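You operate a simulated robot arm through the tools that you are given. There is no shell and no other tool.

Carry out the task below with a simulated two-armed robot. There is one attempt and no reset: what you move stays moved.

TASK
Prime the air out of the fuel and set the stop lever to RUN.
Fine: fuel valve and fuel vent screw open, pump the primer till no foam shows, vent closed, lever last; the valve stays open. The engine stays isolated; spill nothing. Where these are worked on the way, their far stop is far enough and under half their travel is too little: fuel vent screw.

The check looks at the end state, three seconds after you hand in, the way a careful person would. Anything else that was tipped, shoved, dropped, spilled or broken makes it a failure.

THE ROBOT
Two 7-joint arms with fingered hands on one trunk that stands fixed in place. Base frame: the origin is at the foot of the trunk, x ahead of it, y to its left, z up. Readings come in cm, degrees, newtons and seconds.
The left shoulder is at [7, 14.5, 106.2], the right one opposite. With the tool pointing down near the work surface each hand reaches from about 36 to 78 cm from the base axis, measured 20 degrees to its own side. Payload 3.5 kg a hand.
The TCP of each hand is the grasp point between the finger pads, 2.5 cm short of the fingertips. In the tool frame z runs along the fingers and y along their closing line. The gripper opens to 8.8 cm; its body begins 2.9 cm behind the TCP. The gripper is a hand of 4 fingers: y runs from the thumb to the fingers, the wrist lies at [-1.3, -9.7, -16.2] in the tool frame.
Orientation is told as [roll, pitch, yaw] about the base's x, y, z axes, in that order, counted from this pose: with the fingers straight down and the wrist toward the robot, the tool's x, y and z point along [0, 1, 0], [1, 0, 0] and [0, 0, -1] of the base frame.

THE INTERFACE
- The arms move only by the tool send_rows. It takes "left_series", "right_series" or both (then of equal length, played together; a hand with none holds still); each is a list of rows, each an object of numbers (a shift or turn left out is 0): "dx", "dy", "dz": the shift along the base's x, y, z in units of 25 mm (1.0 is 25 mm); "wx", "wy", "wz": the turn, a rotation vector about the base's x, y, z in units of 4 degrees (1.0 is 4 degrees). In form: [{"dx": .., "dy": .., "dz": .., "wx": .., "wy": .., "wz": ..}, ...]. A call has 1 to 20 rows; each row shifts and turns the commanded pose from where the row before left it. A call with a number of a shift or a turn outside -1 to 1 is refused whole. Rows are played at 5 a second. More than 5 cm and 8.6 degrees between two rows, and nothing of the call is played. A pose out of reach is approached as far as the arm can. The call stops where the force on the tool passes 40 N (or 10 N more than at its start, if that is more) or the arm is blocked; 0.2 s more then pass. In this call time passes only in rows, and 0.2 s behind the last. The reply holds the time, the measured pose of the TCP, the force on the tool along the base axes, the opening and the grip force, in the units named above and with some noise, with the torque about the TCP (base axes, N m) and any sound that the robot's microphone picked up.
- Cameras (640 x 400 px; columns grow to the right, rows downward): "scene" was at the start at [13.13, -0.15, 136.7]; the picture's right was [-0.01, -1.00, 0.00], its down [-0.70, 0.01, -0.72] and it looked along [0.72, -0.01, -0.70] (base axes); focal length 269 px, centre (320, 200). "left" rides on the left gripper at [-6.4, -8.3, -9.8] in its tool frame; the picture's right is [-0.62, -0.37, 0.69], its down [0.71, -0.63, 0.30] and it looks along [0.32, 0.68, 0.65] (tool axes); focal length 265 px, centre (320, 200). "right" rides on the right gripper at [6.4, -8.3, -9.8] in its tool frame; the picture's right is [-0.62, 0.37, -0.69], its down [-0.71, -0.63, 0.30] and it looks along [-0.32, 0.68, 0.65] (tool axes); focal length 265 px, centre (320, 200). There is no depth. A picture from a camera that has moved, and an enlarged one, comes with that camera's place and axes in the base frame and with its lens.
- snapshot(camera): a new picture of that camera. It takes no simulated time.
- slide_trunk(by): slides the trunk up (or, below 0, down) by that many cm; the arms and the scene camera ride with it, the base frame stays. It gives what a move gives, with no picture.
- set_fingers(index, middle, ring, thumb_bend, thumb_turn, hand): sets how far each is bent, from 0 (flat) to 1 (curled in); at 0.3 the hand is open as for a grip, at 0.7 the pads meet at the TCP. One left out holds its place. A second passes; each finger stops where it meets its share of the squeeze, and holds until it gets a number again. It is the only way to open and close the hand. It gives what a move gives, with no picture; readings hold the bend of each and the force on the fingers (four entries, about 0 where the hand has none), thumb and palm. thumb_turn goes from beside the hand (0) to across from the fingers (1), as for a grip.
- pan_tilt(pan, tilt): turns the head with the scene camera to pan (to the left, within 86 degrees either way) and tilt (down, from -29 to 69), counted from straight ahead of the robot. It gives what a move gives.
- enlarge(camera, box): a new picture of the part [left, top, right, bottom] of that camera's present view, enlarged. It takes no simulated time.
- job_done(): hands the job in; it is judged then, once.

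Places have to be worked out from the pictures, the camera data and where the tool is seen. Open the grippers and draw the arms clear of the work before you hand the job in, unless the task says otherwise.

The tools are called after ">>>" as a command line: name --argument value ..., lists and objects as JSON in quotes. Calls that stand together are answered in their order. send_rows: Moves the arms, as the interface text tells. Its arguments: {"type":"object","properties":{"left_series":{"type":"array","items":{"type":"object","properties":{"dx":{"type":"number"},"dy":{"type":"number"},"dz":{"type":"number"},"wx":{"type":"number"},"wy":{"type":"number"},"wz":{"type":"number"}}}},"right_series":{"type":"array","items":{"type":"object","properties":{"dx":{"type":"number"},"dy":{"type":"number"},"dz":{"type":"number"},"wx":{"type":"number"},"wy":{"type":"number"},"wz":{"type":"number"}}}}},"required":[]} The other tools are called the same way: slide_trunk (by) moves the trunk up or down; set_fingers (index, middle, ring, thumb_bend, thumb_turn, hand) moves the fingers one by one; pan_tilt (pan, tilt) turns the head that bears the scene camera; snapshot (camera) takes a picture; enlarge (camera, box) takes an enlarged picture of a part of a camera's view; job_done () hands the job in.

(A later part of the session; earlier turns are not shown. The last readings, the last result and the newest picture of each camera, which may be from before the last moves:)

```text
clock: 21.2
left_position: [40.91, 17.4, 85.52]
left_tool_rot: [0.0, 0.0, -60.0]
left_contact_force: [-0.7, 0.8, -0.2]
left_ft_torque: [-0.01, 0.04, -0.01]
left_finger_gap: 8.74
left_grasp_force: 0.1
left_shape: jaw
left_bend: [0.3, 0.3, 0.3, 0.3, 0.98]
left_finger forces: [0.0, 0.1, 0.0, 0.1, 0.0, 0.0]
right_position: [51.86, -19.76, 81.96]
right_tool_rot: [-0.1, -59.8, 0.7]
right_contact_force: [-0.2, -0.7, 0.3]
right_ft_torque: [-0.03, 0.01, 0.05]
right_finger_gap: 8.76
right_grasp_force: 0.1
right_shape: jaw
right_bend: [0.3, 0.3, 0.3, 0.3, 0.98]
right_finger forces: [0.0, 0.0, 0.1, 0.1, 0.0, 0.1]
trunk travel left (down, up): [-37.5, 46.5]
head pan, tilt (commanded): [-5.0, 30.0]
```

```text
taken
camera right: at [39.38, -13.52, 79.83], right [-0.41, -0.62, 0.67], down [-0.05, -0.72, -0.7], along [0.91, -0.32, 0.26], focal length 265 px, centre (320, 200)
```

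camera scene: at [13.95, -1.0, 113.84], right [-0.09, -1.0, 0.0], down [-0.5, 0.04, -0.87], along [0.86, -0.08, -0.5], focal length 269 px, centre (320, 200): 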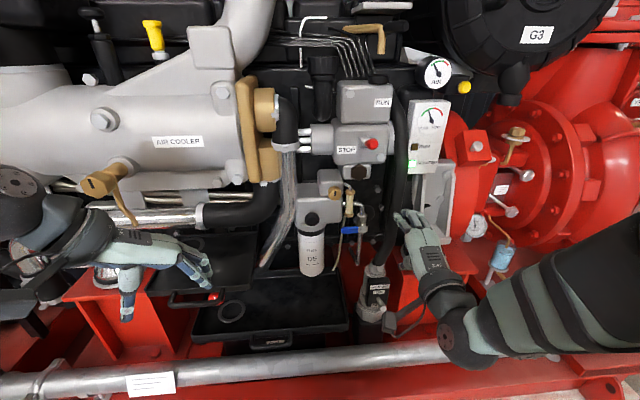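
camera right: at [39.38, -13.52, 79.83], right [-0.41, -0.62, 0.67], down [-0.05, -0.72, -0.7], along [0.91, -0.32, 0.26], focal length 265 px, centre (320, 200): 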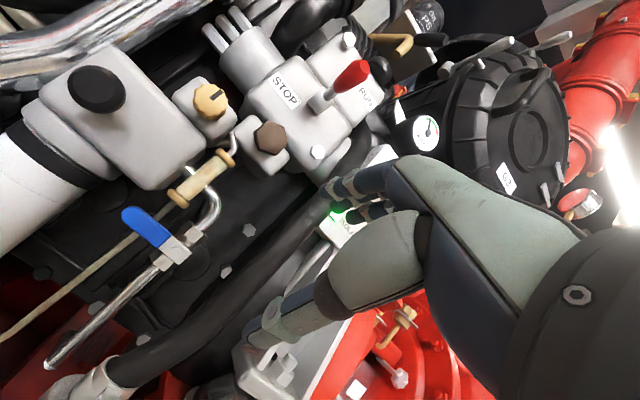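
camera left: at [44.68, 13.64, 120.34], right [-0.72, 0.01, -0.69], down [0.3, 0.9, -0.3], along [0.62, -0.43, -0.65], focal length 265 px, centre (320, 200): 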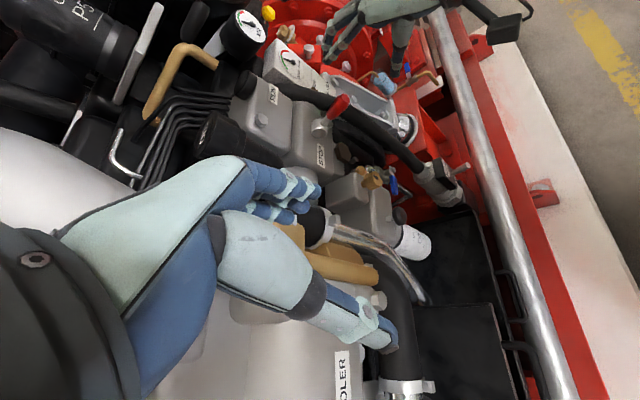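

Reachable now with a clear view. Continue pitching to fingers-horizontal in place.

>>> send_rows --right_series '[{"wy": -0.95}, {"wy": -0.95}, {"wy": -0.95}, {"wy": -0.95}, {"wy": -0.95}, {"wy": -0.95}, {"wy": -0.95}, {"wy": -0.95}]'

>>> snapshot --camera "scene"

>>> snapshot --camera "left"

```text
clock: 23.0
left_position: [40.88, 17.52, 85.43]
left_tool_rot: [0.1, 0.0, -60.0]
left_contact_force: [-0.1, -0.1, -0.2]
left_ft_torque: [-0.01, -0.01, 0.02]
left_finger_gap: 8.73
left_grasp_force: 0.1
left_shape: jaw
left_bend: [0.3, 0.3, 0.3, 0.3, 0.98]
left_finger forces: [0.0, 0.0, 0.0, 0.0, 0.0, 0.0]
right_position: [52.06, -19.31, 84.78]
right_tool_rot: [-127.7, -89.6, 128.2]
right_contact_force: [0.3, -0.3, -0.1]
right_ft_torque: [-0.01, 0.03, 0.01]
right_finger_gap: 8.77
right_grasp_force: 0.0
right_shape: jaw
right_bend: [0.3, 0.3, 0.3, 0.3, 0.98]
right_finger forces: [0.1, 0.0, 0.0, 0.1, 0.0, 0.1]
right hand out of reach, approached as far as the arm can: row 8
trunk travel left (down, up): [-37.5, 46.5]
head pan, tilt (commanded): [-5.0, 30.0]
```

```text
taken
camera scene: at [13.88, -0.83, 113.85], right [-0.09, -1.0, 0.0], down [-0.5, 0.04, -0.87], along [0.86, -0.08, -0.5], focal length 269 px, centre (320, 200)
```

scene: 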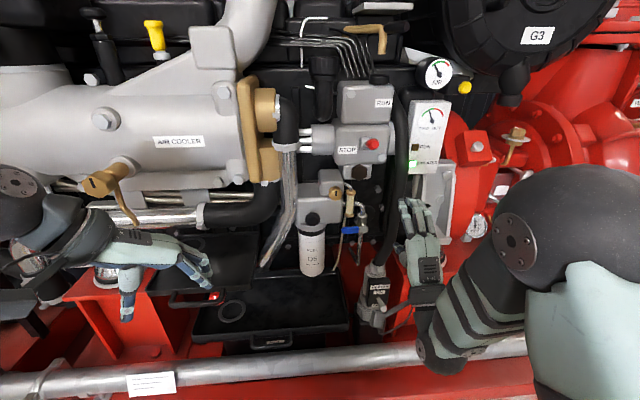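

```text
taken
camera left: at [31.13, 21.45, 95.3], right [-0.72, 0.01, -0.69], down [0.3, 0.9, -0.3], along [0.62, -0.43, -0.65], focal length 265 px, centre (320, 200)
```

left: 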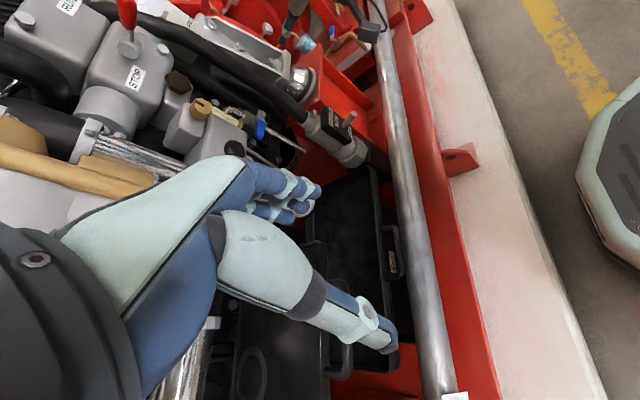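

The arm flips elbow-up at full horizontal here, so I'll return to −60° pitch and lower the trunk 15 cm more so the forearm can rise toward the work (front pipe is at about x=51, z=44, well below the hands).

>>> send_rows --right_series '[{"wy": 0.95}, {"wy": 0.95}, {"wy": 0.95}, {"wy": 0.95}, {"wy": 0.95}, {"wy": 0.95}, {"wy": 0.95}, {"wy": 0.95}]'

>>> slide_trunk --by -15

>>> snapshot --camera "scene"

```text
clock: 24.8
left_position: [40.86, 17.37, 85.4]
left_tool_rot: [0.0, 0.1, -60.1]
left_contact_force: [0.6, 0.4, -0.1]
left_ft_torque: [0.02, 0.0, -0.02]
left_finger_gap: 8.73
left_grasp_force: 0.1
left_shape: jaw
left_bend: [0.3, 0.3, 0.3, 0.3, 0.98]
left_finger forces: [0.0, 0.0, 0.0, 0.1, 0.1, 0.0]
right_position: [52.11, -19.32, 84.71]
right_tool_rot: [-0.2, -59.8, 0.6]
right_contact_force: [0.2, 0.0, 0.2]
right_ft_torque: [-0.02, 0.01, -0.01]
right_finger_gap: 8.78
right_grasp_force: 0.0
right_shape: jaw
right_bend: [0.3, 0.3, 0.3, 0.3, 0.98]
right_finger forces: [0.1, 0.1, 0.0, 0.0, 0.1, 0.0]
trunk travel left (down, up): [-37.5, 46.5]
head pan, tilt (commanded): [-5.0, 30.0]
```

```text
clock: 26.5
left_position: [40.87, 17.48, 70.39]
left_tool_rot: [0.0, 0.1, -60.0]
left_contact_force: [0.6, 0.3, -0.4]
left_ft_torque: [0.01, 0.0, -0.03]
left_finger_gap: 8.76
left_grasp_force: 0.1
left_shape: jaw
left_bend: [0.3, 0.3, 0.3, 0.3, 0.98]
left_finger forces: [0.0, 0.0, 0.0, 0.0, 0.0, 0.0]
right_position: [52.12, -19.36, 69.68]
right_tool_rot: [-0.2, -59.7, 0.8]
right_contact_force: [-0.7, -0.5, 0.3]
right_ft_torque: [0.0, 0.0, 0.0]
right_finger_gap: 8.76
right_grasp_force: 0.0
right_shape: jaw
right_bend: [0.3, 0.3, 0.3, 0.3, 0.98]
right_finger forces: [0.1, 0.0, 0.1, 0.0, 0.1, 0.0]
trunk travel left (down, up): [-22.5, 61.5]
head pan, tilt (commanded): [-5.0, 30.0]
```

```text
taken
camera scene: at [13.92, -0.86, 98.85], right [-0.09, -1.0, 0.0], down [-0.5, 0.04, -0.87], along [0.86, -0.08, -0.5], focal length 269 px, centre (320, 200)
```

scene: 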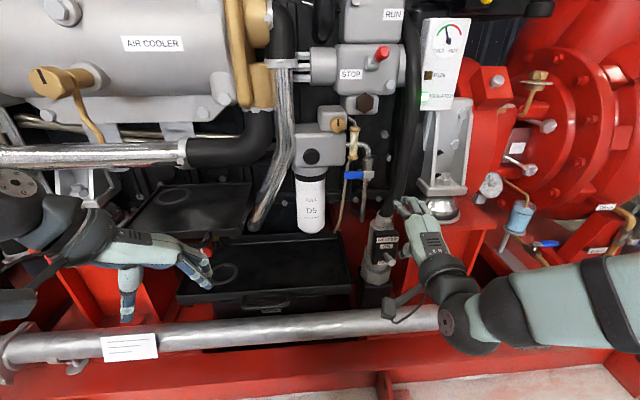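

Elbow is back out to the side. Now raise the hand to z≈80 while pitching the last 30°, and level the head a bit.

>>> send_rows --right_series '[{"wy": -0.95, "dz": 0.5, "dx": 0.1}, {"wy": -0.95, "dz": 0.5, "dx": 0.1}, {"wy": -0.95, "dz": 0.5, "dx": 0.1}, {"wy": -0.95, "dz": 0.5, "dx": 0.1}, {"wy": -0.95, "dz": 0.5, "dx": 0.1}, {"wy": -0.95, "dz": 0.5, "dx": 0.1}, {"wy": -0.95, "dz": 0.5, "dx": 0.1}, {"wy": -0.95, "dz": 0.5, "dx": 0.1}]'

>>> pan_tilt --pan -10 --tilt 18

>>> snapshot --camera "scene"

>>> snapshot --camera "right"

```text
clock: 28.3
left_position: [40.91, 17.51, 70.46]
left_tool_rot: [-0.1, 0.1, -60.0]
left_contact_force: [-0.3, -0.6, 0.2]
left_ft_torque: [0.01, 0.01, -0.03]
left_finger_gap: 8.78
left_grasp_force: 0.1
left_shape: jaw
left_bend: [0.3, 0.3, 0.3, 0.3, 0.98]
left_finger forces: [0.0, 0.0, 0.0, 0.0, 0.1, 0.0]
right_position: [54.16, -19.39, 79.74]
right_tool_rot: [-133.4, -89.4, 133.7]
right_contact_force: [0.0, 0.2, 0.7]
right_ft_torque: [-0.01, 0.0, 0.04]
right_finger_gap: 8.78
right_grasp_force: 0.1
right_shape: jaw
right_bend: [0.3, 0.3, 0.3, 0.3, 0.98]
right_finger forces: [0.0, 0.0, 0.1, 0.0, 0.0, 0.0]
trunk travel left (down, up): [-22.5, 61.5]
head pan, tilt (commanded): [-5.0, 30.0]
```

```text
clock: 29.1
left_position: [40.87, 17.5, 70.54]
left_tool_rot: [-0.1, 0.0, -60.1]
left_contact_force: [0.8, -0.6, 0.2]
left_ft_torque: [-0.03, 0.02, -0.03]
left_finger_gap: 8.76
left_grasp_force: 0.1
left_shape: jaw
left_bend: [0.3, 0.3, 0.3, 0.3, 0.98]
left_finger forces: [0.0, 0.1, 0.0, 0.0, 0.1, 0.1]
right_position: [54.25, -19.35, 79.68]
right_tool_rot: [-121.9, -89.6, 122.4]
right_contact_force: [0.1, -0.7, 0.3]
right_ft_torque: [-0.02, -0.03, 0.03]
right_finger_gap: 8.77
right_grasp_force: 0.0
right_shape: jaw
right_bend: [0.3, 0.3, 0.3, 0.3, 0.98]
right_finger forces: [0.0, 0.0, 0.1, 0.0, 0.0, 0.1]
trunk travel left (down, up): [-22.5, 61.5]
head pan, tilt (commanded): [-10.0, 18.0]
```

```text
taken
camera scene: at [14.12, -1.69, 100.77], right [-0.17, -0.98, 0.0], down [-0.31, 0.05, -0.95], along [0.94, -0.17, -0.31], focal length 269 px, centre (320, 200)
```

scene: 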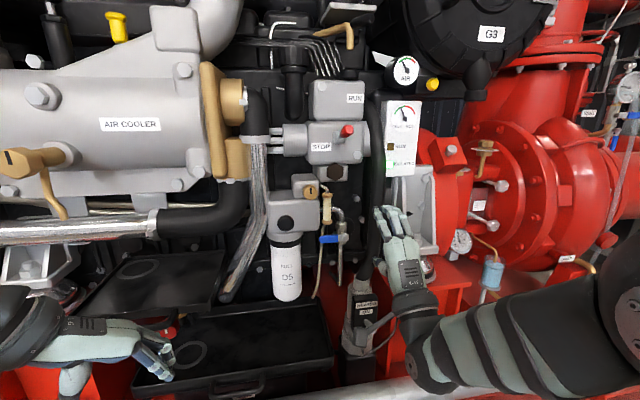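

```text
taken
camera right: at [44.57, -13.15, 71.29], right [-0.69, -0.62, 0.37], down [0.31, -0.72, -0.62], along [0.65, -0.32, 0.69], focal length 265 px, centre (320, 200)
```

right: 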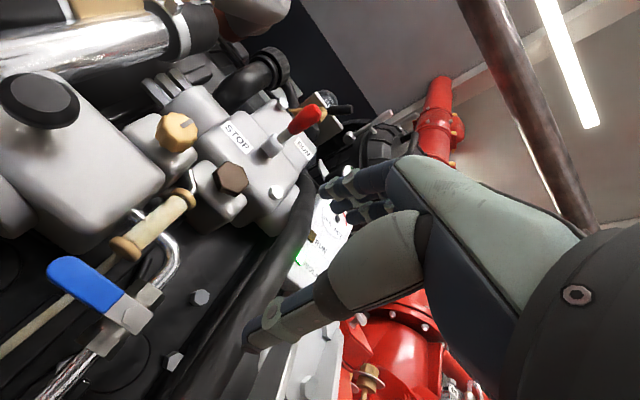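

The hand now points straight at the engine with a good elbow posture. I'll form a pointing hand (index out, others curled) and see where the fingertip lies.

>>> set_fingers --hand "right" --index 0.35 --middle 1 --ring 1 --thumb_bend 1

>>> snapshot --camera "right"

>>> enlarge --camera "scene" --box '[290, 170, 450, 270]'

```text
clock: 30.1
left_position: [40.99, 17.43, 70.48]
left_tool_rot: [0.0, 0.0, -60.0]
left_contact_force: [0.3, -0.7, -0.3]
left_ft_torque: [0.01, -0.02, 0.0]
left_finger_gap: 8.73
left_grasp_force: 0.0
left_shape: jaw
left_bend: [0.3, 0.3, 0.3, 0.3, 0.98]
left_finger forces: [0.0, 0.0, 0.1, 0.0, 0.0, 0.0]
right_position: [54.08, -19.47, 79.67]
right_tool_rot: [-124.6, -89.6, 124.9]
right_contact_force: [0.5, 0.3, -0.5]
right_ft_torque: [0.02, -0.01, 0.03]
right_finger_gap: 1.81
right_grasp_force: 0.0
right_shape: fingers
right_bend: [0.34, 1.0, 1.0, 0.97, 0.97]
right_finger forces: [0.0, 0.0, 0.1, 0.1, 0.1, 0.1]
trunk travel left (down, up): [-22.5, 61.5]
head pan, tilt (commanded): [-10.0, 18.0]
```

```text
taken
camera right: at [44.58, -13.15, 71.29], right [-0.69, -0.62, 0.37], down [0.31, -0.72, -0.62], along [0.65, -0.32, 0.69], focal length 265 px, centre (320, 200)
```

right: 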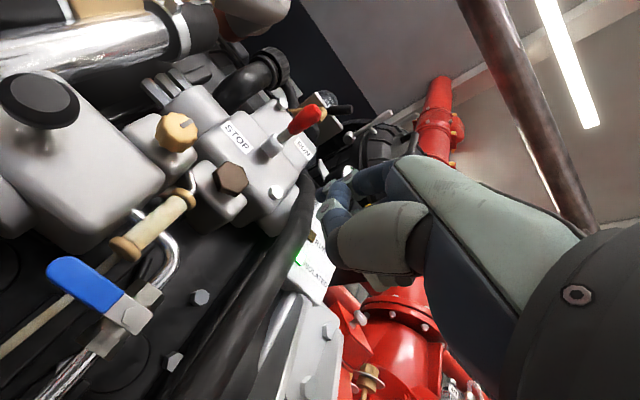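

```text
4.00 times, centred on (370, 220) of scene
camera zoom: at [14.11, -1.69, 100.77], right [-0.17, -0.98, 0.0], down [-0.3, 0.05, -0.95], along [0.94, -0.17, -0.31], focal length 1076 px, centre (120, 120)
```

zoom: 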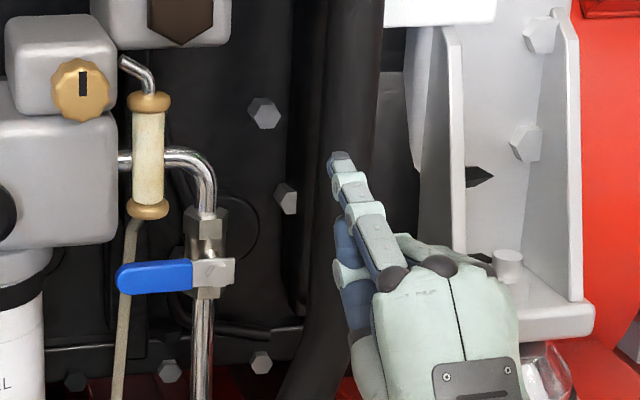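

The index tip sits about 4.6 cm above and 2.9 cm ahead of the TCP. I'll bring it just in front of the gap above the blue handle (tip ≈ (63,-12.2,76.3)) and check alignment.

>>> send_rows --right_series '[{"dy": 0.56, "dz": -0.64, "dx": 0.1}, {"dy": 0.56, "dz": -0.64, "dx": 0.1}, {"dy": 0.56, "dz": -0.64, "dx": 0.1}, {"dy": 0.56, "dz": -0.64, "dx": 0.1}, {"dy": 0.56, "dz": -0.64, "dx": 0.1}, {"dx": 0.6}, {"dx": 0.6}, {"dx": 0.5}]'

>>> enlarge --camera "scene" --box '[290, 170, 418, 250]'

>>> snapshot --camera "right"

>>> snapshot --camera "scene"

```text
clock: 31.9
left_position: [40.88, 17.51, 70.39]
left_tool_rot: [-0.1, 0.0, -60.0]
left_contact_force: [-0.1, 0.4, -1.6]
left_ft_torque: [-0.01, 0.01, -0.01]
left_finger_gap: 8.76
left_grasp_force: 0.0
left_shape: jaw
left_bend: [0.3, 0.3, 0.3, 0.3, 0.98]
left_finger forces: [0.0, 0.1, 0.0, 0.0, 0.1, 0.0]
right_position: [59.69, -12.41, 71.55]
right_tool_rot: [-121.9, -89.7, 122.3]
right_contact_force: [-0.1, -0.3, 0.3]
right_ft_torque: [0.01, 0.0, 0.0]
right_finger_gap: 1.83
right_grasp_force: 0.0
right_shape: fingers
right_bend: [0.34, 1.0, 1.0, 0.97, 0.97]
right_finger forces: [0.0, 0.1, 0.1, 0.0, 0.1, 0.0]
trunk travel left (down, up): [-22.5, 61.5]
head pan, tilt (commanded): [-10.0, 18.0]
```

```text
5.00 times, centred on (354, 210) of scene
camera zoom: at [14.13, -1.69, 100.77], right [-0.17, -0.98, 0.0], down [-0.3, 0.05, -0.95], along [0.94, -0.17, -0.31], focal length 1345 px, centre (150, 150)
```

zoom: 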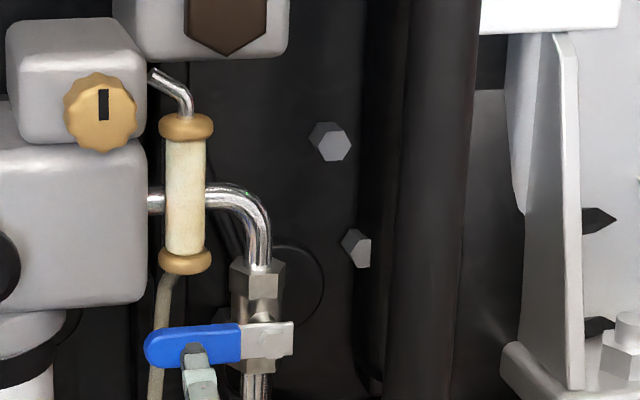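

```text
taken
camera right: at [50.08, -6.12, 63.27], right [-0.69, -0.62, 0.37], down [0.31, -0.72, -0.62], along [0.65, -0.32, 0.69], focal length 265 px, centre (320, 200)
```

right: 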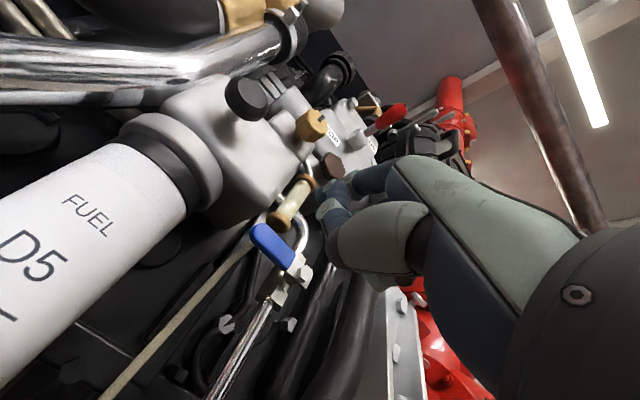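

```text
taken
camera scene: at [14.13, -1.69, 100.77], right [-0.17, -0.98, 0.0], down [-0.3, 0.05, -0.95], along [0.94, -0.17, -0.31], focal length 269 px, centre (320, 200)
```

scene: 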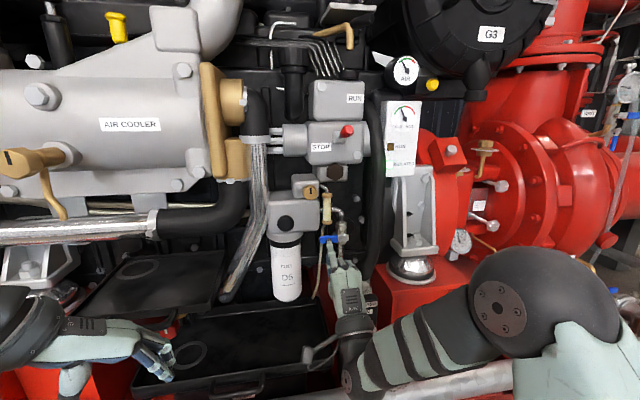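

The fingertip is where I predicted (≈(62.6,-12.1,76.3)), lined up with the gap between sight glass and handle. Let me check clearance under the hand (heater unit) with the left camera.

>>> snapshot --camera "left"

>>> enlarge --camera "scene" --box '[290, 220, 450, 320]'

```text
taken
camera left: at [31.19, 21.43, 80.28], right [-0.72, 0.01, -0.69], down [0.3, 0.9, -0.3], along [0.62, -0.43, -0.65], focal length 265 px, centre (320, 200)
```

left: 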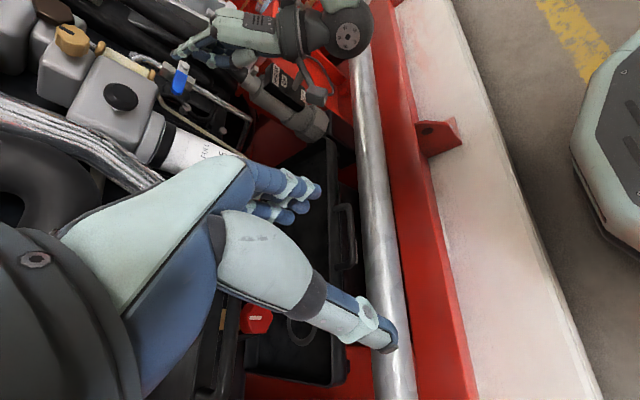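

```text
4.00 times, centred on (370, 270) of scene
camera zoom: at [14.13, -1.69, 100.77], right [-0.17, -0.98, 0.0], down [-0.3, 0.05, -0.95], along [0.94, -0.17, -0.31], focal length 1076 px, centre (120, -80)
```

zoom: 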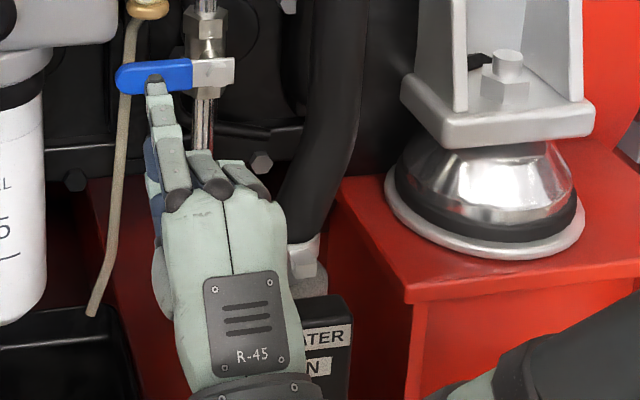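

>>> enlarge --camera "left" --box '[150, 0, 342, 120]'

```text
3.33 times, centred on (246, 60) of left
camera zoom: at [31.19, 21.43, 80.28], right [-0.72, 0.01, -0.69], down [0.3, 0.9, -0.3], along [0.62, -0.43, -0.65], focal length 885 px, centre (567, 667)
```

zoom: 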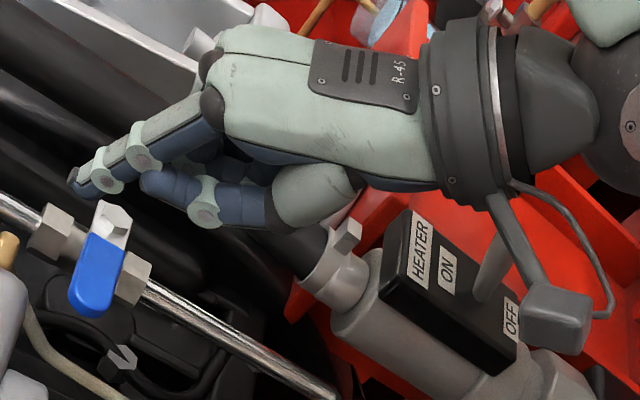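

The left camera shows a HEATER ON/OFF switch below the hand's right side, which I must not touch. I'll back off and use a −60° pitch so the palm stays ~10 cm higher, then re-stage the index tip in front of the gap.

>>> send_rows --right_series '[{"dx": -0.8}, {"dx": -0.8}, {"dx": -0.8}, {"wy": 0.9375, "dz": 0.12, "dy": -0.055}, {"wy": 0.9375, "dz": 0.12, "dy": -0.055}, {"wy": 0.9375, "dz": 0.12, "dy": -0.055}, {"wy": 0.9375, "dz": 0.12, "dy": -0.055}, {"wy": 0.9375, "dz": 0.12, "dy": -0.055}, {"wy": 0.9375, "dz": 0.12, "dy": -0.055}, {"wy": 0.9375, "dz": 0.12, "dy": -0.055}, {"wy": 0.9375, "dz": 0.12, "dy": -0.055}, {"dx": 0.8}, {"dx": 0.8}]'

>>> enlarge --camera "scene" --box '[290, 180, 418, 260]'

>>> enlarge --camera "left" --box '[100, 0, 340, 150]'

>>> snapshot --camera "right"

```text
clock: 34.7
left_position: [40.83, 17.47, 70.27]
left_tool_rot: [-0.2, 0.0, -60.0]
left_contact_force: [0.0, 0.2, -0.4]
left_ft_torque: [-0.01, 0.03, 0.0]
left_finger_gap: 8.75
left_grasp_force: 0.0
left_shape: jaw
left_bend: [0.3, 0.3, 0.3, 0.3, 0.98]
left_finger forces: [0.1, 0.0, 0.1, 0.0, 0.1, 0.0]
right_position: [57.53, -11.42, 73.16]
right_tool_rot: [-0.3, -65.9, 2.9]
right_contact_force: [0.3, -0.3, -0.2]
right_ft_torque: [0.0, -0.01, 0.0]
right_finger_gap: 1.84
right_grasp_force: 0.1
right_shape: fingers
right_bend: [0.34, 1.0, 1.0, 0.97, 0.97]
right_finger forces: [0.0, 0.1, 0.1, 0.0, 0.0, 0.0]
right hand out of reach, approached as far as the arm can: row 10, 11
trunk travel left (down, up): [-22.5, 61.5]
head pan, tilt (commanded): [-10.0, 18.0]
```

```text
5.00 times, centred on (354, 220) of scene
camera zoom: at [14.12, -1.68, 100.77], right [-0.17, -0.98, 0.0], down [-0.3, 0.05, -0.95], along [0.94, -0.17, -0.31], focal length 1345 px, centre (150, 100)
```

zoom: 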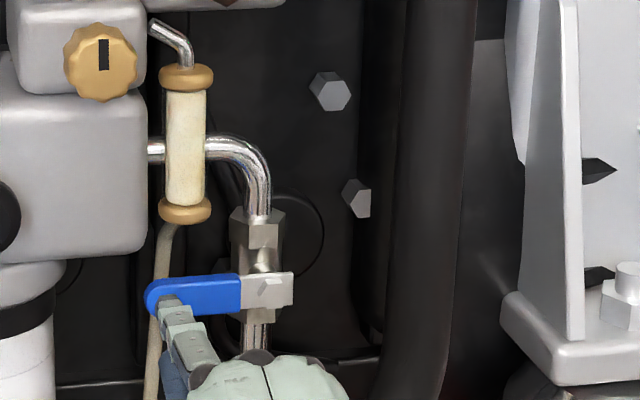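

```text
2.67 times, centred on (220, 75) of left
camera zoom: at [31.18, 21.44, 80.28], right [-0.72, 0.01, -0.69], down [0.3, 0.9, -0.3], along [0.62, -0.43, -0.65], focal length 708 px, centre (587, 533)
```

zoom: 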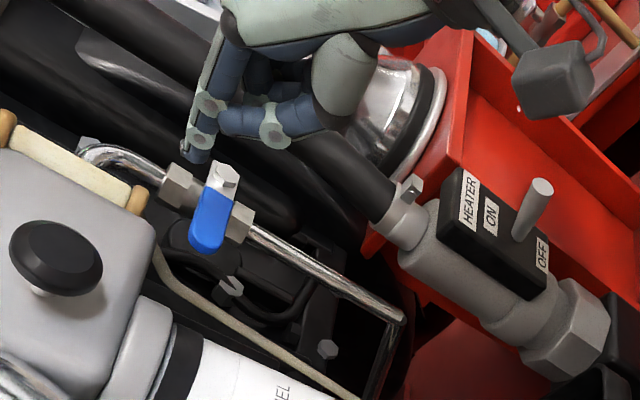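

```text
taken
camera right: at [45.01, -5.6, 69.62], right [-0.45, -0.64, 0.62], down [0.05, -0.71, -0.7], along [0.89, -0.28, 0.36], focal length 265 px, centre (320, 200)
```

right: 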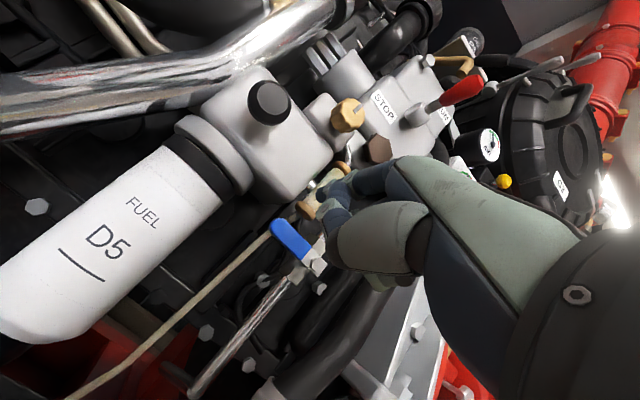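

The heater switch is now well clear of the hand. Fingertip ≈(62,-11,76.3); I shift it right to y≈-13.3 and advance to x≈66, just short of the handle.

>>> send_rows --right_series '[{"dy": -0.5}, {"dy": -0.42}, {"dx": 0.4}, {"dx": 0.4}, {"dx": 0.4}, {"dx": 0.3}]'

>>> enlarge --camera "scene" --box '[290, 190, 370, 240]'

>>> enlarge --camera "left" --box '[100, 20, 260, 120]'

>>> enlarge --camera "right" --box '[240, 120, 400, 220]'

```text
clock: 36.1
left_position: [40.84, 17.51, 70.5]
left_tool_rot: [-0.1, 0.0, -60.0]
left_contact_force: [-0.5, 0.8, 0.0]
left_ft_torque: [0.01, -0.03, 0.01]
left_finger_gap: 8.72
left_grasp_force: 0.0
left_shape: jaw
left_bend: [0.3, 0.3, 0.3, 0.3, 0.98]
left_finger forces: [0.0, 0.1, 0.0, 0.0, 0.1, 0.0]
right_position: [61.08, -13.7, 73.14]
right_tool_rot: [-0.3, -66.0, 2.8]
right_contact_force: [0.2, -0.8, 0.7]
right_ft_torque: [0.01, 0.02, -0.03]
right_finger_gap: 1.86
right_grasp_force: 0.1
right_shape: fingers
right_bend: [0.34, 1.0, 1.0, 0.97, 0.97]
right_finger forces: [0.1, 0.0, 0.1, 0.1, 0.1, 0.0]
trunk travel left (down, up): [-22.5, 61.5]
head pan, tilt (commanded): [-10.0, 18.0]
```

```text
8.00 times, centred on (330, 215) of scene
camera zoom: at [14.12, -1.68, 100.77], right [-0.17, -0.98, 0.0], down [-0.3, 0.05, -0.95], along [0.94, -0.17, -0.31], focal length 2152 px, centre (240, 80)
```

zoom: 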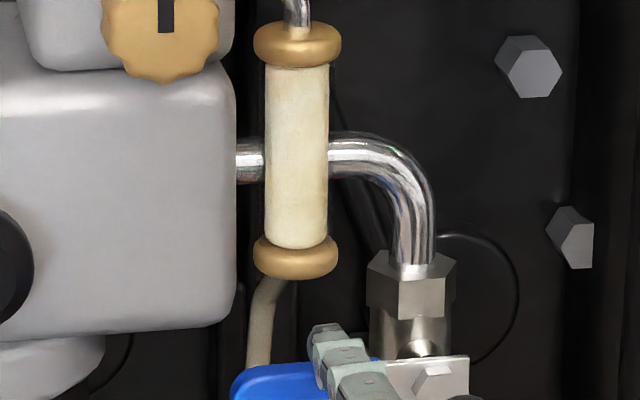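

```text
4.00 times, centred on (180, 70) of left
camera zoom: at [31.18, 21.43, 80.28], right [-0.72, 0.01, -0.69], down [0.3, 0.9, -0.3], along [0.62, -0.43, -0.65], focal length 1062 px, centre (880, 720)
```

zoom: 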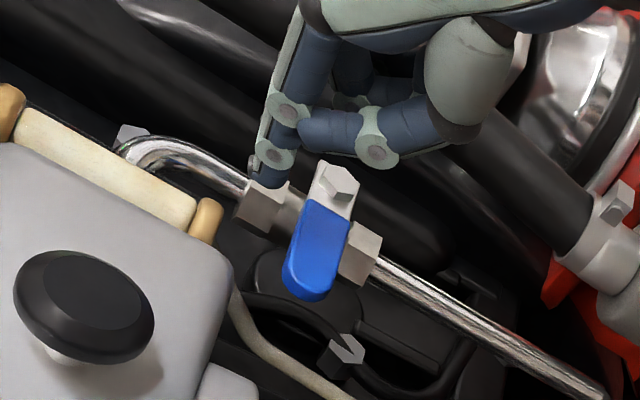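

```text
4.00 times, centred on (320, 170) of right
camera zoom: at [48.74, -7.85, 69.58], right [-0.45, -0.64, 0.62], down [0.05, -0.71, -0.7], along [0.89, -0.28, 0.36], focal length 1062 px, centre (320, 320)
```

zoom: 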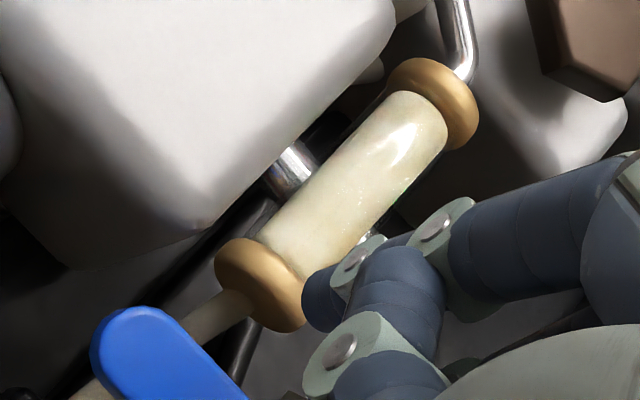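

Fingertip is at ≈(65.3,-13,76.5), just under the sight-glass ring height. I lower it 0.4 cm and slide 1.8 cm in, over the handle.

>>> send_rows --right_series '[{"dz": -0.16}, {"dx": 0.24}, {"dx": 0.24}, {"dx": 0.24}]'

>>> enlarge --camera "scene" --box '[290, 190, 370, 240]'

>>> enlarge --camera "left" --box '[100, 20, 260, 120]'

>>> enlarge --camera "right" --box '[240, 120, 400, 220]'

```text
clock: 37.1
left_position: [40.86, 17.45, 70.59]
left_tool_rot: [-0.1, -0.1, -60.0]
left_contact_force: [0.7, 0.3, 0.1]
left_ft_torque: [0.01, 0.03, -0.01]
left_finger_gap: 8.74
left_grasp_force: 0.1
left_shape: jaw
left_bend: [0.3, 0.3, 0.3, 0.3, 0.98]
left_finger forces: [0.0, 0.0, 0.1, 0.0, 0.0, 0.0]
right_position: [62.81, -13.58, 72.65]
right_tool_rot: [-0.4, -66.0, 2.9]
right_contact_force: [-0.1, 0.3, -0.2]
right_ft_torque: [0.0, -0.01, -0.01]
right_finger_gap: 1.87
right_grasp_force: 0.1
right_shape: fingers
right_bend: [0.34, 1.0, 1.0, 0.97, 0.97]
right_finger forces: [0.1, 0.1, 0.1, 0.0, 0.0, 0.1]
trunk travel left (down, up): [-22.5, 61.5]
head pan, tilt (commanded): [-10.0, 18.0]
```

```text
8.00 times, centred on (330, 215) of scene
camera zoom: at [14.12, -1.69, 100.77], right [-0.17, -0.98, 0.0], down [-0.3, 0.05, -0.95], along [0.94, -0.17, -0.31], focal length 2152 px, centre (240, 80)
```

zoom: 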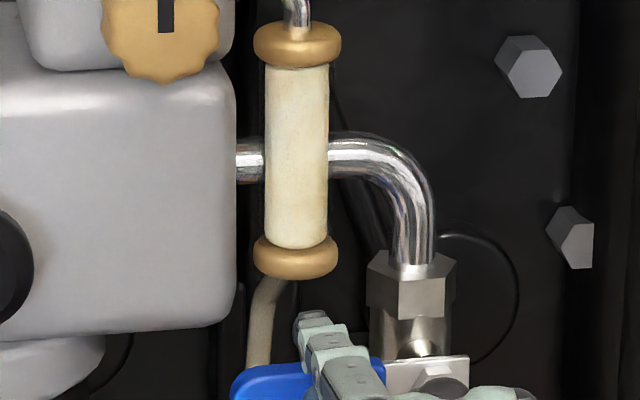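

```text
4.00 times, centred on (180, 70) of left
camera zoom: at [31.18, 21.43, 80.28], right [-0.72, 0.01, -0.69], down [0.3, 0.9, -0.3], along [0.62, -0.43, -0.65], focal length 1062 px, centre (880, 720)
```

zoom: 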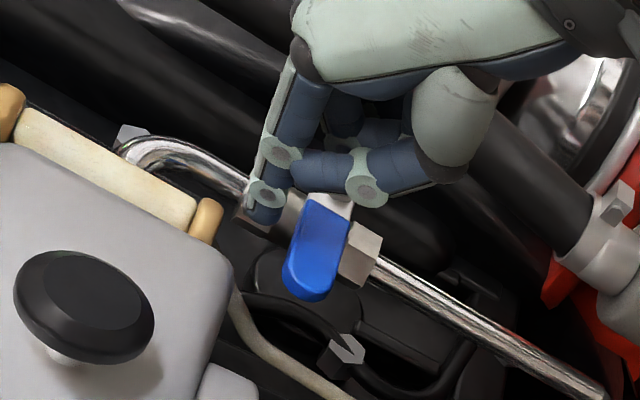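

```text
4.00 times, centred on (320, 170) of right
camera zoom: at [50.52, -7.83, 69.18], right [-0.45, -0.64, 0.62], down [0.05, -0.71, -0.7], along [0.89, -0.28, 0.36], focal length 1062 px, centre (320, 320)
```

zoom: 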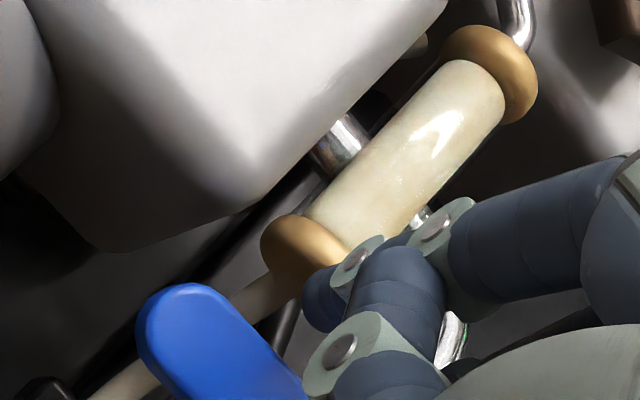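

The tip is now over the handle at ≈(67,-13,76.1) with no contact; the thumb sits 2.5 cm in front of it. Now I push down gently to test if the handle opens downward.

>>> send_rows --right_series '[{"dz": -0.16}, {"dz": -0.16}, {"dz": -0.16}, {"dz": -0.16}]'

>>> enlarge --camera "left" --box '[100, 20, 260, 120]'

>>> enlarge --camera "scene" --box '[290, 200, 370, 250]'

```text
clock: 38.1
left_position: [40.86, 17.47, 70.51]
left_tool_rot: [-0.1, 0.0, -60.0]
left_contact_force: [-1.4, 0.3, -0.4]
left_ft_torque: [-0.02, -0.01, -0.02]
left_finger_gap: 8.76
left_grasp_force: 0.0
left_shape: jaw
left_bend: [0.3, 0.3, 0.3, 0.3, 0.98]
left_finger forces: [0.0, 0.1, 0.0, 0.0, 0.1, 0.1]
right_position: [62.92, -13.69, 71.29]
right_tool_rot: [-0.2, -66.0, 2.7]
right_contact_force: [-1.0, -0.6, 2.9]
right_ft_torque: [0.01, -0.2, 0.03]
right_finger_gap: 2.02
right_grasp_force: 1.4
right_shape: fingers
right_bend: [0.3, 1.0, 1.0, 0.98, 0.97]
right_finger forces: [3.5, 0.0, 0.0, 0.1, 0.1, 0.0]
trunk travel left (down, up): [-22.5, 61.5]
head pan, tilt (commanded): [-10.0, 18.0]
```

```text
4.00 times, centred on (180, 70) of left
camera zoom: at [31.12, 21.44, 80.31], right [-0.72, 0.01, -0.69], down [0.3, 0.9, -0.3], along [0.62, -0.43, -0.65], focal length 1062 px, centre (880, 720)
```

zoom: 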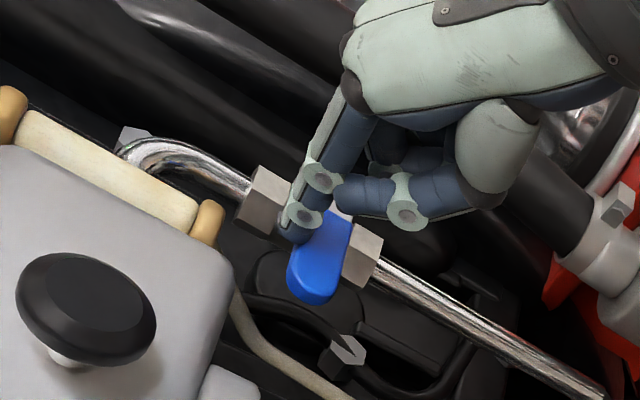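

```text
8.00 times, centred on (330, 225) of scene
camera zoom: at [14.04, -1.68, 100.79], right [-0.17, -0.98, 0.0], down [-0.3, 0.05, -0.95], along [0.94, -0.17, -0.31], focal length 2152 px, centre (240, 0)
```

zoom: 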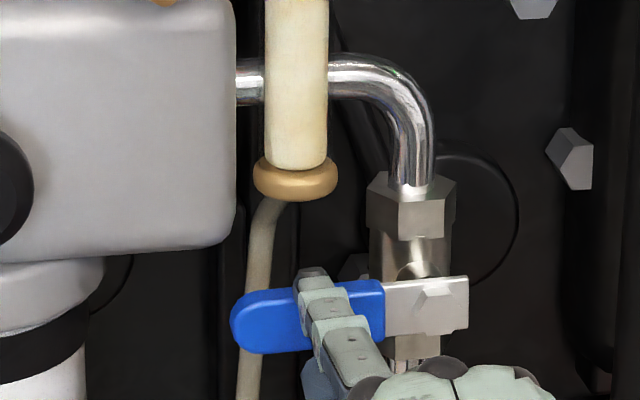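

The handle has begun to tilt slightly (index force 3.5 N). Continue downward.

>>> send_rows --right_series '[{"dz": -0.2}, {"dz": -0.2}, {"dz": -0.2}, {"dz": -0.2}]'

>>> enlarge --camera "left" --box '[100, 20, 260, 120]'

>>> enlarge --camera "scene" --box '[290, 200, 370, 250]'

```text
clock: 39.1
left_position: [41.0, 17.49, 70.48]
left_tool_rot: [0.0, -0.1, -59.9]
left_contact_force: [0.2, -0.5, -0.4]
left_ft_torque: [-0.04, -0.01, -0.01]
left_finger_gap: 8.77
left_grasp_force: 0.1
left_shape: jaw
left_bend: [0.3, 0.3, 0.3, 0.3, 0.98]
left_finger forces: [0.0, 0.1, 0.0, 0.1, 0.0, 0.0]
right_position: [62.9, -13.67, 69.1]
right_tool_rot: [-0.3, -66.0, 2.8]
right_contact_force: [0.3, 0.3, 1.9]
right_ft_torque: [0.03, -0.1, 0.02]
right_finger_gap: 2.0
right_grasp_force: 1.2
right_shape: fingers
right_bend: [0.31, 1.0, 1.0, 0.98, 0.97]
right_finger forces: [1.4, 0.0, 0.0, 0.0, 0.0, 0.0]
trunk travel left (down, up): [-22.5, 61.5]
head pan, tilt (commanded): [-10.0, 18.0]
```

```text
4.00 times, centred on (180, 70) of left
camera zoom: at [31.16, 21.43, 80.29], right [-0.72, 0.01, -0.69], down [0.3, 0.9, -0.3], along [0.62, -0.43, -0.65], focal length 1062 px, centre (880, 720)
```

zoom: 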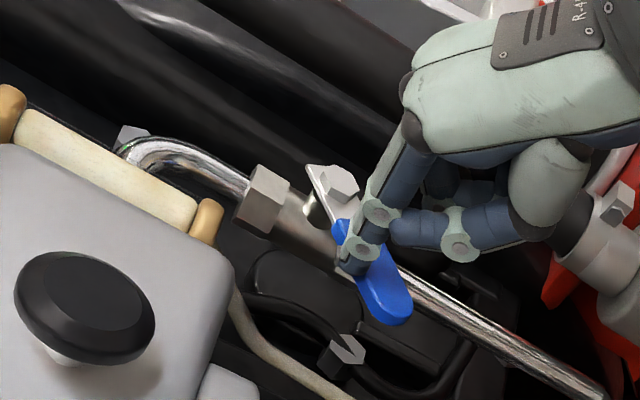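

```text
8.00 times, centred on (330, 225) of scene
camera zoom: at [14.09, -1.68, 100.78], right [-0.17, -0.98, 0.0], down [-0.3, 0.05, -0.95], along [0.94, -0.17, -0.31], focal length 2152 px, centre (240, 0)
```

zoom: 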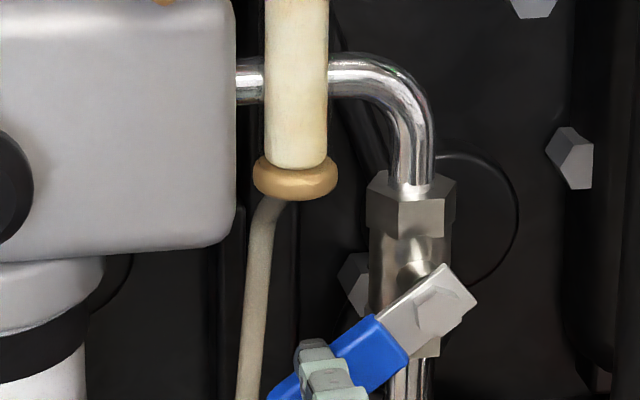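

The handle opens downward and is near 45°. I continue the arc: down and then right.

>>> send_rows --right_series '[{"dz": -0.24, "dy": -0.08}, {"dz": -0.24, "dy": -0.16}, {"dz": -0.2, "dy": -0.2}, {"dz": -0.1, "dy": -0.2}]'

>>> enlarge --camera "left" --box '[100, 20, 260, 120]'

>>> enlarge --camera "scene" --box '[290, 210, 370, 260]'

```text
clock: 40.1
left_position: [40.82, 17.54, 70.42]
left_tool_rot: [0.0, 0.0, -60.0]
left_contact_force: [-0.1, -0.3, -0.7]
left_ft_torque: [0.0, -0.03, -0.01]
left_finger_gap: 8.78
left_grasp_force: 0.0
left_shape: jaw
left_bend: [0.3, 0.3, 0.3, 0.3, 0.98]
left_finger forces: [0.0, 0.0, 0.1, 0.1, 0.1, 0.0]
right_position: [62.88, -15.1, 67.18]
right_tool_rot: [-0.3, -65.9, 2.8]
right_contact_force: [-0.9, 1.1, 1.6]
right_ft_torque: [-0.05, -0.12, 0.04]
right_finger_gap: 1.95
right_grasp_force: 0.6
right_shape: fingers
right_bend: [0.31, 1.0, 1.0, 0.98, 0.97]
right_finger forces: [2.0, 0.0, 0.0, 0.0, 0.0, 0.0]
trunk travel left (down, up): [-22.5, 61.5]
head pan, tilt (commanded): [-10.0, 18.0]
```

```text
4.00 times, centred on (180, 70) of left
camera zoom: at [31.15, 21.45, 80.29], right [-0.72, 0.01, -0.69], down [0.3, 0.9, -0.3], along [0.62, -0.43, -0.65], focal length 1062 px, centre (880, 720)
```

zoom: 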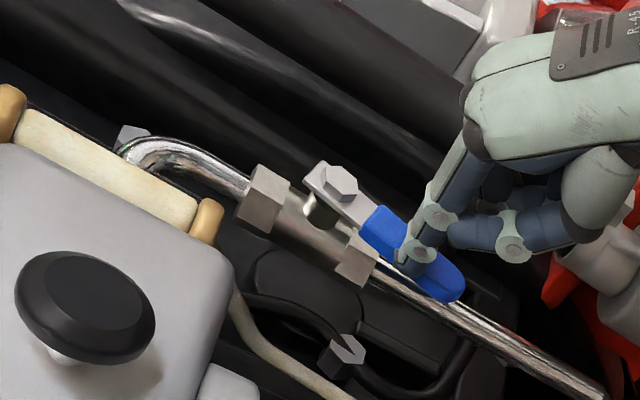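

```text
8.00 times, centred on (330, 235) of scene
camera zoom: at [14.08, -1.67, 100.78], right [-0.17, -0.98, 0.0], down [-0.3, 0.05, -0.95], along [0.94, -0.17, -0.31], focal length 2152 px, centre (240, -80)
```

zoom: 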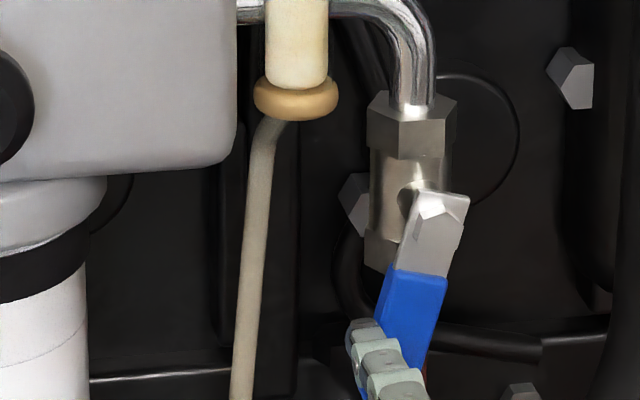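

About 75° now; push right ~2 cm to reach the stop, watching force.

>>> send_rows --right_series '[{"dy": -0.2}, {"dy": -0.2}, {"dy": -0.2}, {"dy": -0.2}]'

>>> enlarge --camera "left" --box '[100, 20, 260, 120]'

>>> enlarge --camera "scene" --box '[290, 210, 370, 260]'

```text
clock: 41.1
left_position: [40.91, 17.78, 70.37]
left_tool_rot: [0.0, 0.0, -60.0]
left_contact_force: [-0.5, -0.3, 0.3]
left_ft_torque: [0.0, -0.03, 0.03]
left_finger_gap: 8.77
left_grasp_force: 0.0
left_shape: jaw
left_bend: [0.3, 0.3, 0.3, 0.3, 0.98]
left_finger forces: [0.0, 0.0, 0.0, 0.0, 0.0, 0.0]
right_position: [62.93, -16.86, 67.12]
right_tool_rot: [-0.4, -65.8, 3.3]
right_contact_force: [-1.9, 11.8, -1.7]
right_ft_torque: [-0.46, 0.02, 0.47]
right_finger_gap: 1.85
right_grasp_force: 6.6
right_shape: fingers
right_bend: [0.32, 1.0, 1.0, 0.98, 0.97]
right_finger forces: [12.6, 0.0, 0.0, 0.1, 0.1, 0.1]
trunk travel left (down, up): [-22.5, 61.5]
head pan, tilt (commanded): [-10.0, 18.0]
```

```text
4.00 times, centred on (180, 70) of left
camera zoom: at [31.15, 21.6, 80.25], right [-0.72, 0.01, -0.69], down [0.3, 0.9, -0.31], along [0.62, -0.43, -0.65], focal length 1062 px, centre (880, 720)
```

zoom: 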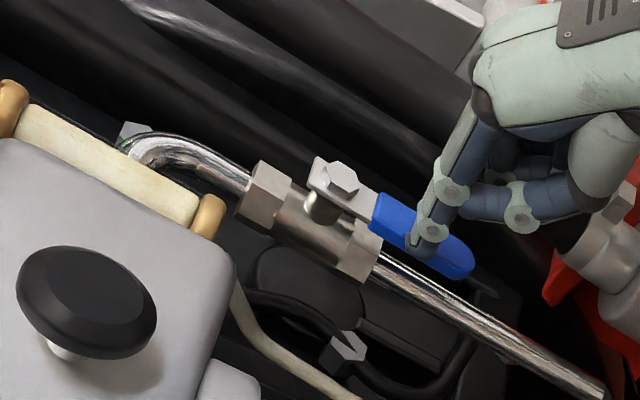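

```text
8.00 times, centred on (330, 235) of scene
camera zoom: at [14.12, -1.5, 100.77], right [-0.17, -0.98, 0.0], down [-0.3, 0.05, -0.95], along [0.94, -0.16, -0.31], focal length 2152 px, centre (240, -80)
```

zoom: 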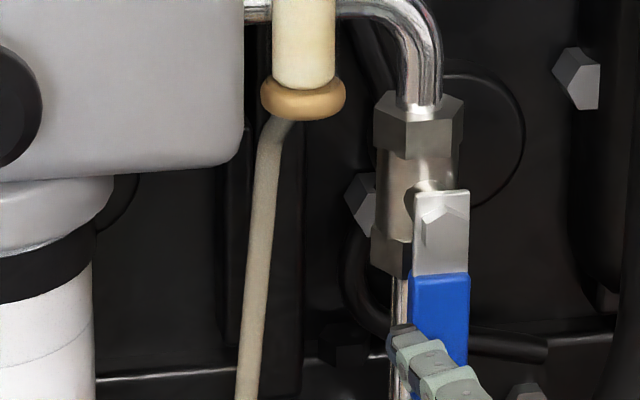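

The handle is now vertical, in line with the pipe, and against its stop (12 N). I ease off, back straight out, and check the handle stays.

>>> send_rows --right_series '[{"dy": 0.3}, {"dy": 0.2}, {"dx": -0.5}, {"dx": -0.5}, {"dx": -0.5}, {"dz": 0.5, "dx": -0.1}, {"dz": 0.5}, {"dz": 0.5}]'

>>> snapshot --camera "scene"

>>> enlarge --camera "scene" --box '[270, 170, 430, 270]'

```text
clock: 42.9
left_position: [40.87, 17.41, 70.42]
left_tool_rot: [0.1, 0.0, -60.1]
left_contact_force: [0.2, 0.0, 0.1]
left_ft_torque: [-0.01, 0.0, -0.04]
left_finger_gap: 8.76
left_grasp_force: 0.0
left_shape: jaw
left_bend: [0.3, 0.3, 0.3, 0.3, 0.98]
left_finger forces: [0.0, 0.0, 0.0, 0.1, 0.1, 0.0]
right_position: [58.85, -15.95, 70.92]
right_tool_rot: [-0.3, -65.9, 2.8]
right_contact_force: [0.4, 0.1, -0.4]
right_ft_torque: [0.02, 0.02, -0.02]
right_finger_gap: 1.95
right_grasp_force: 0.0
right_shape: fingers
right_bend: [0.33, 1.0, 1.0, 0.98, 0.97]
right_finger forces: [0.0, 0.0, 0.0, 0.0, 0.1, 0.0]
trunk travel left (down, up): [-22.5, 61.5]
head pan, tilt (commanded): [-10.0, 18.0]
```

```text
taken
camera scene: at [14.1, -1.69, 100.77], right [-0.17, -0.98, 0.0], down [-0.3, 0.05, -0.95], along [0.94, -0.17, -0.31], focal length 269 px, centre (320, 200)
```

scene: 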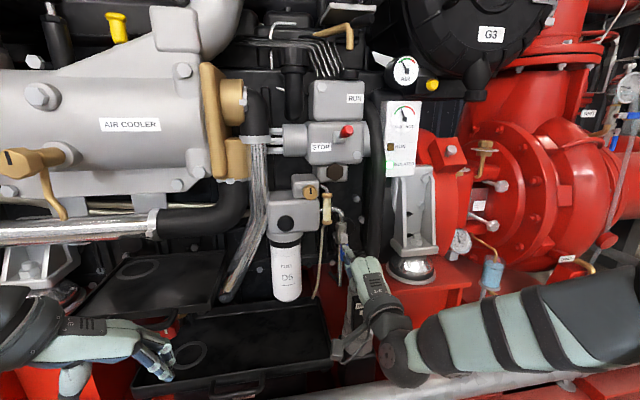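

```text
4.00 times, centred on (350, 220) of scene
camera zoom: at [14.1, -1.69, 100.77], right [-0.17, -0.98, 0.0], down [-0.3, 0.05, -0.95], along [0.94, -0.17, -0.31], focal length 1076 px, centre (200, 120)
```

zoom: 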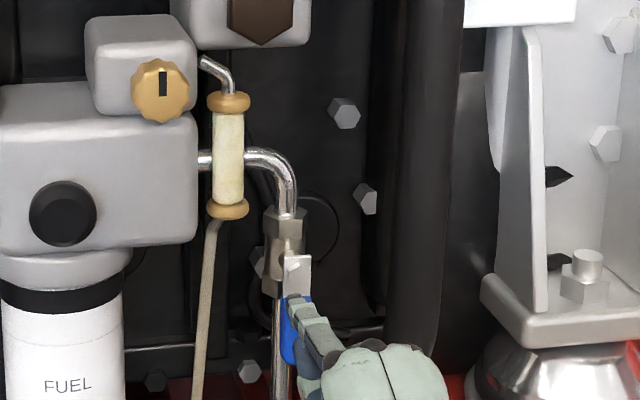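

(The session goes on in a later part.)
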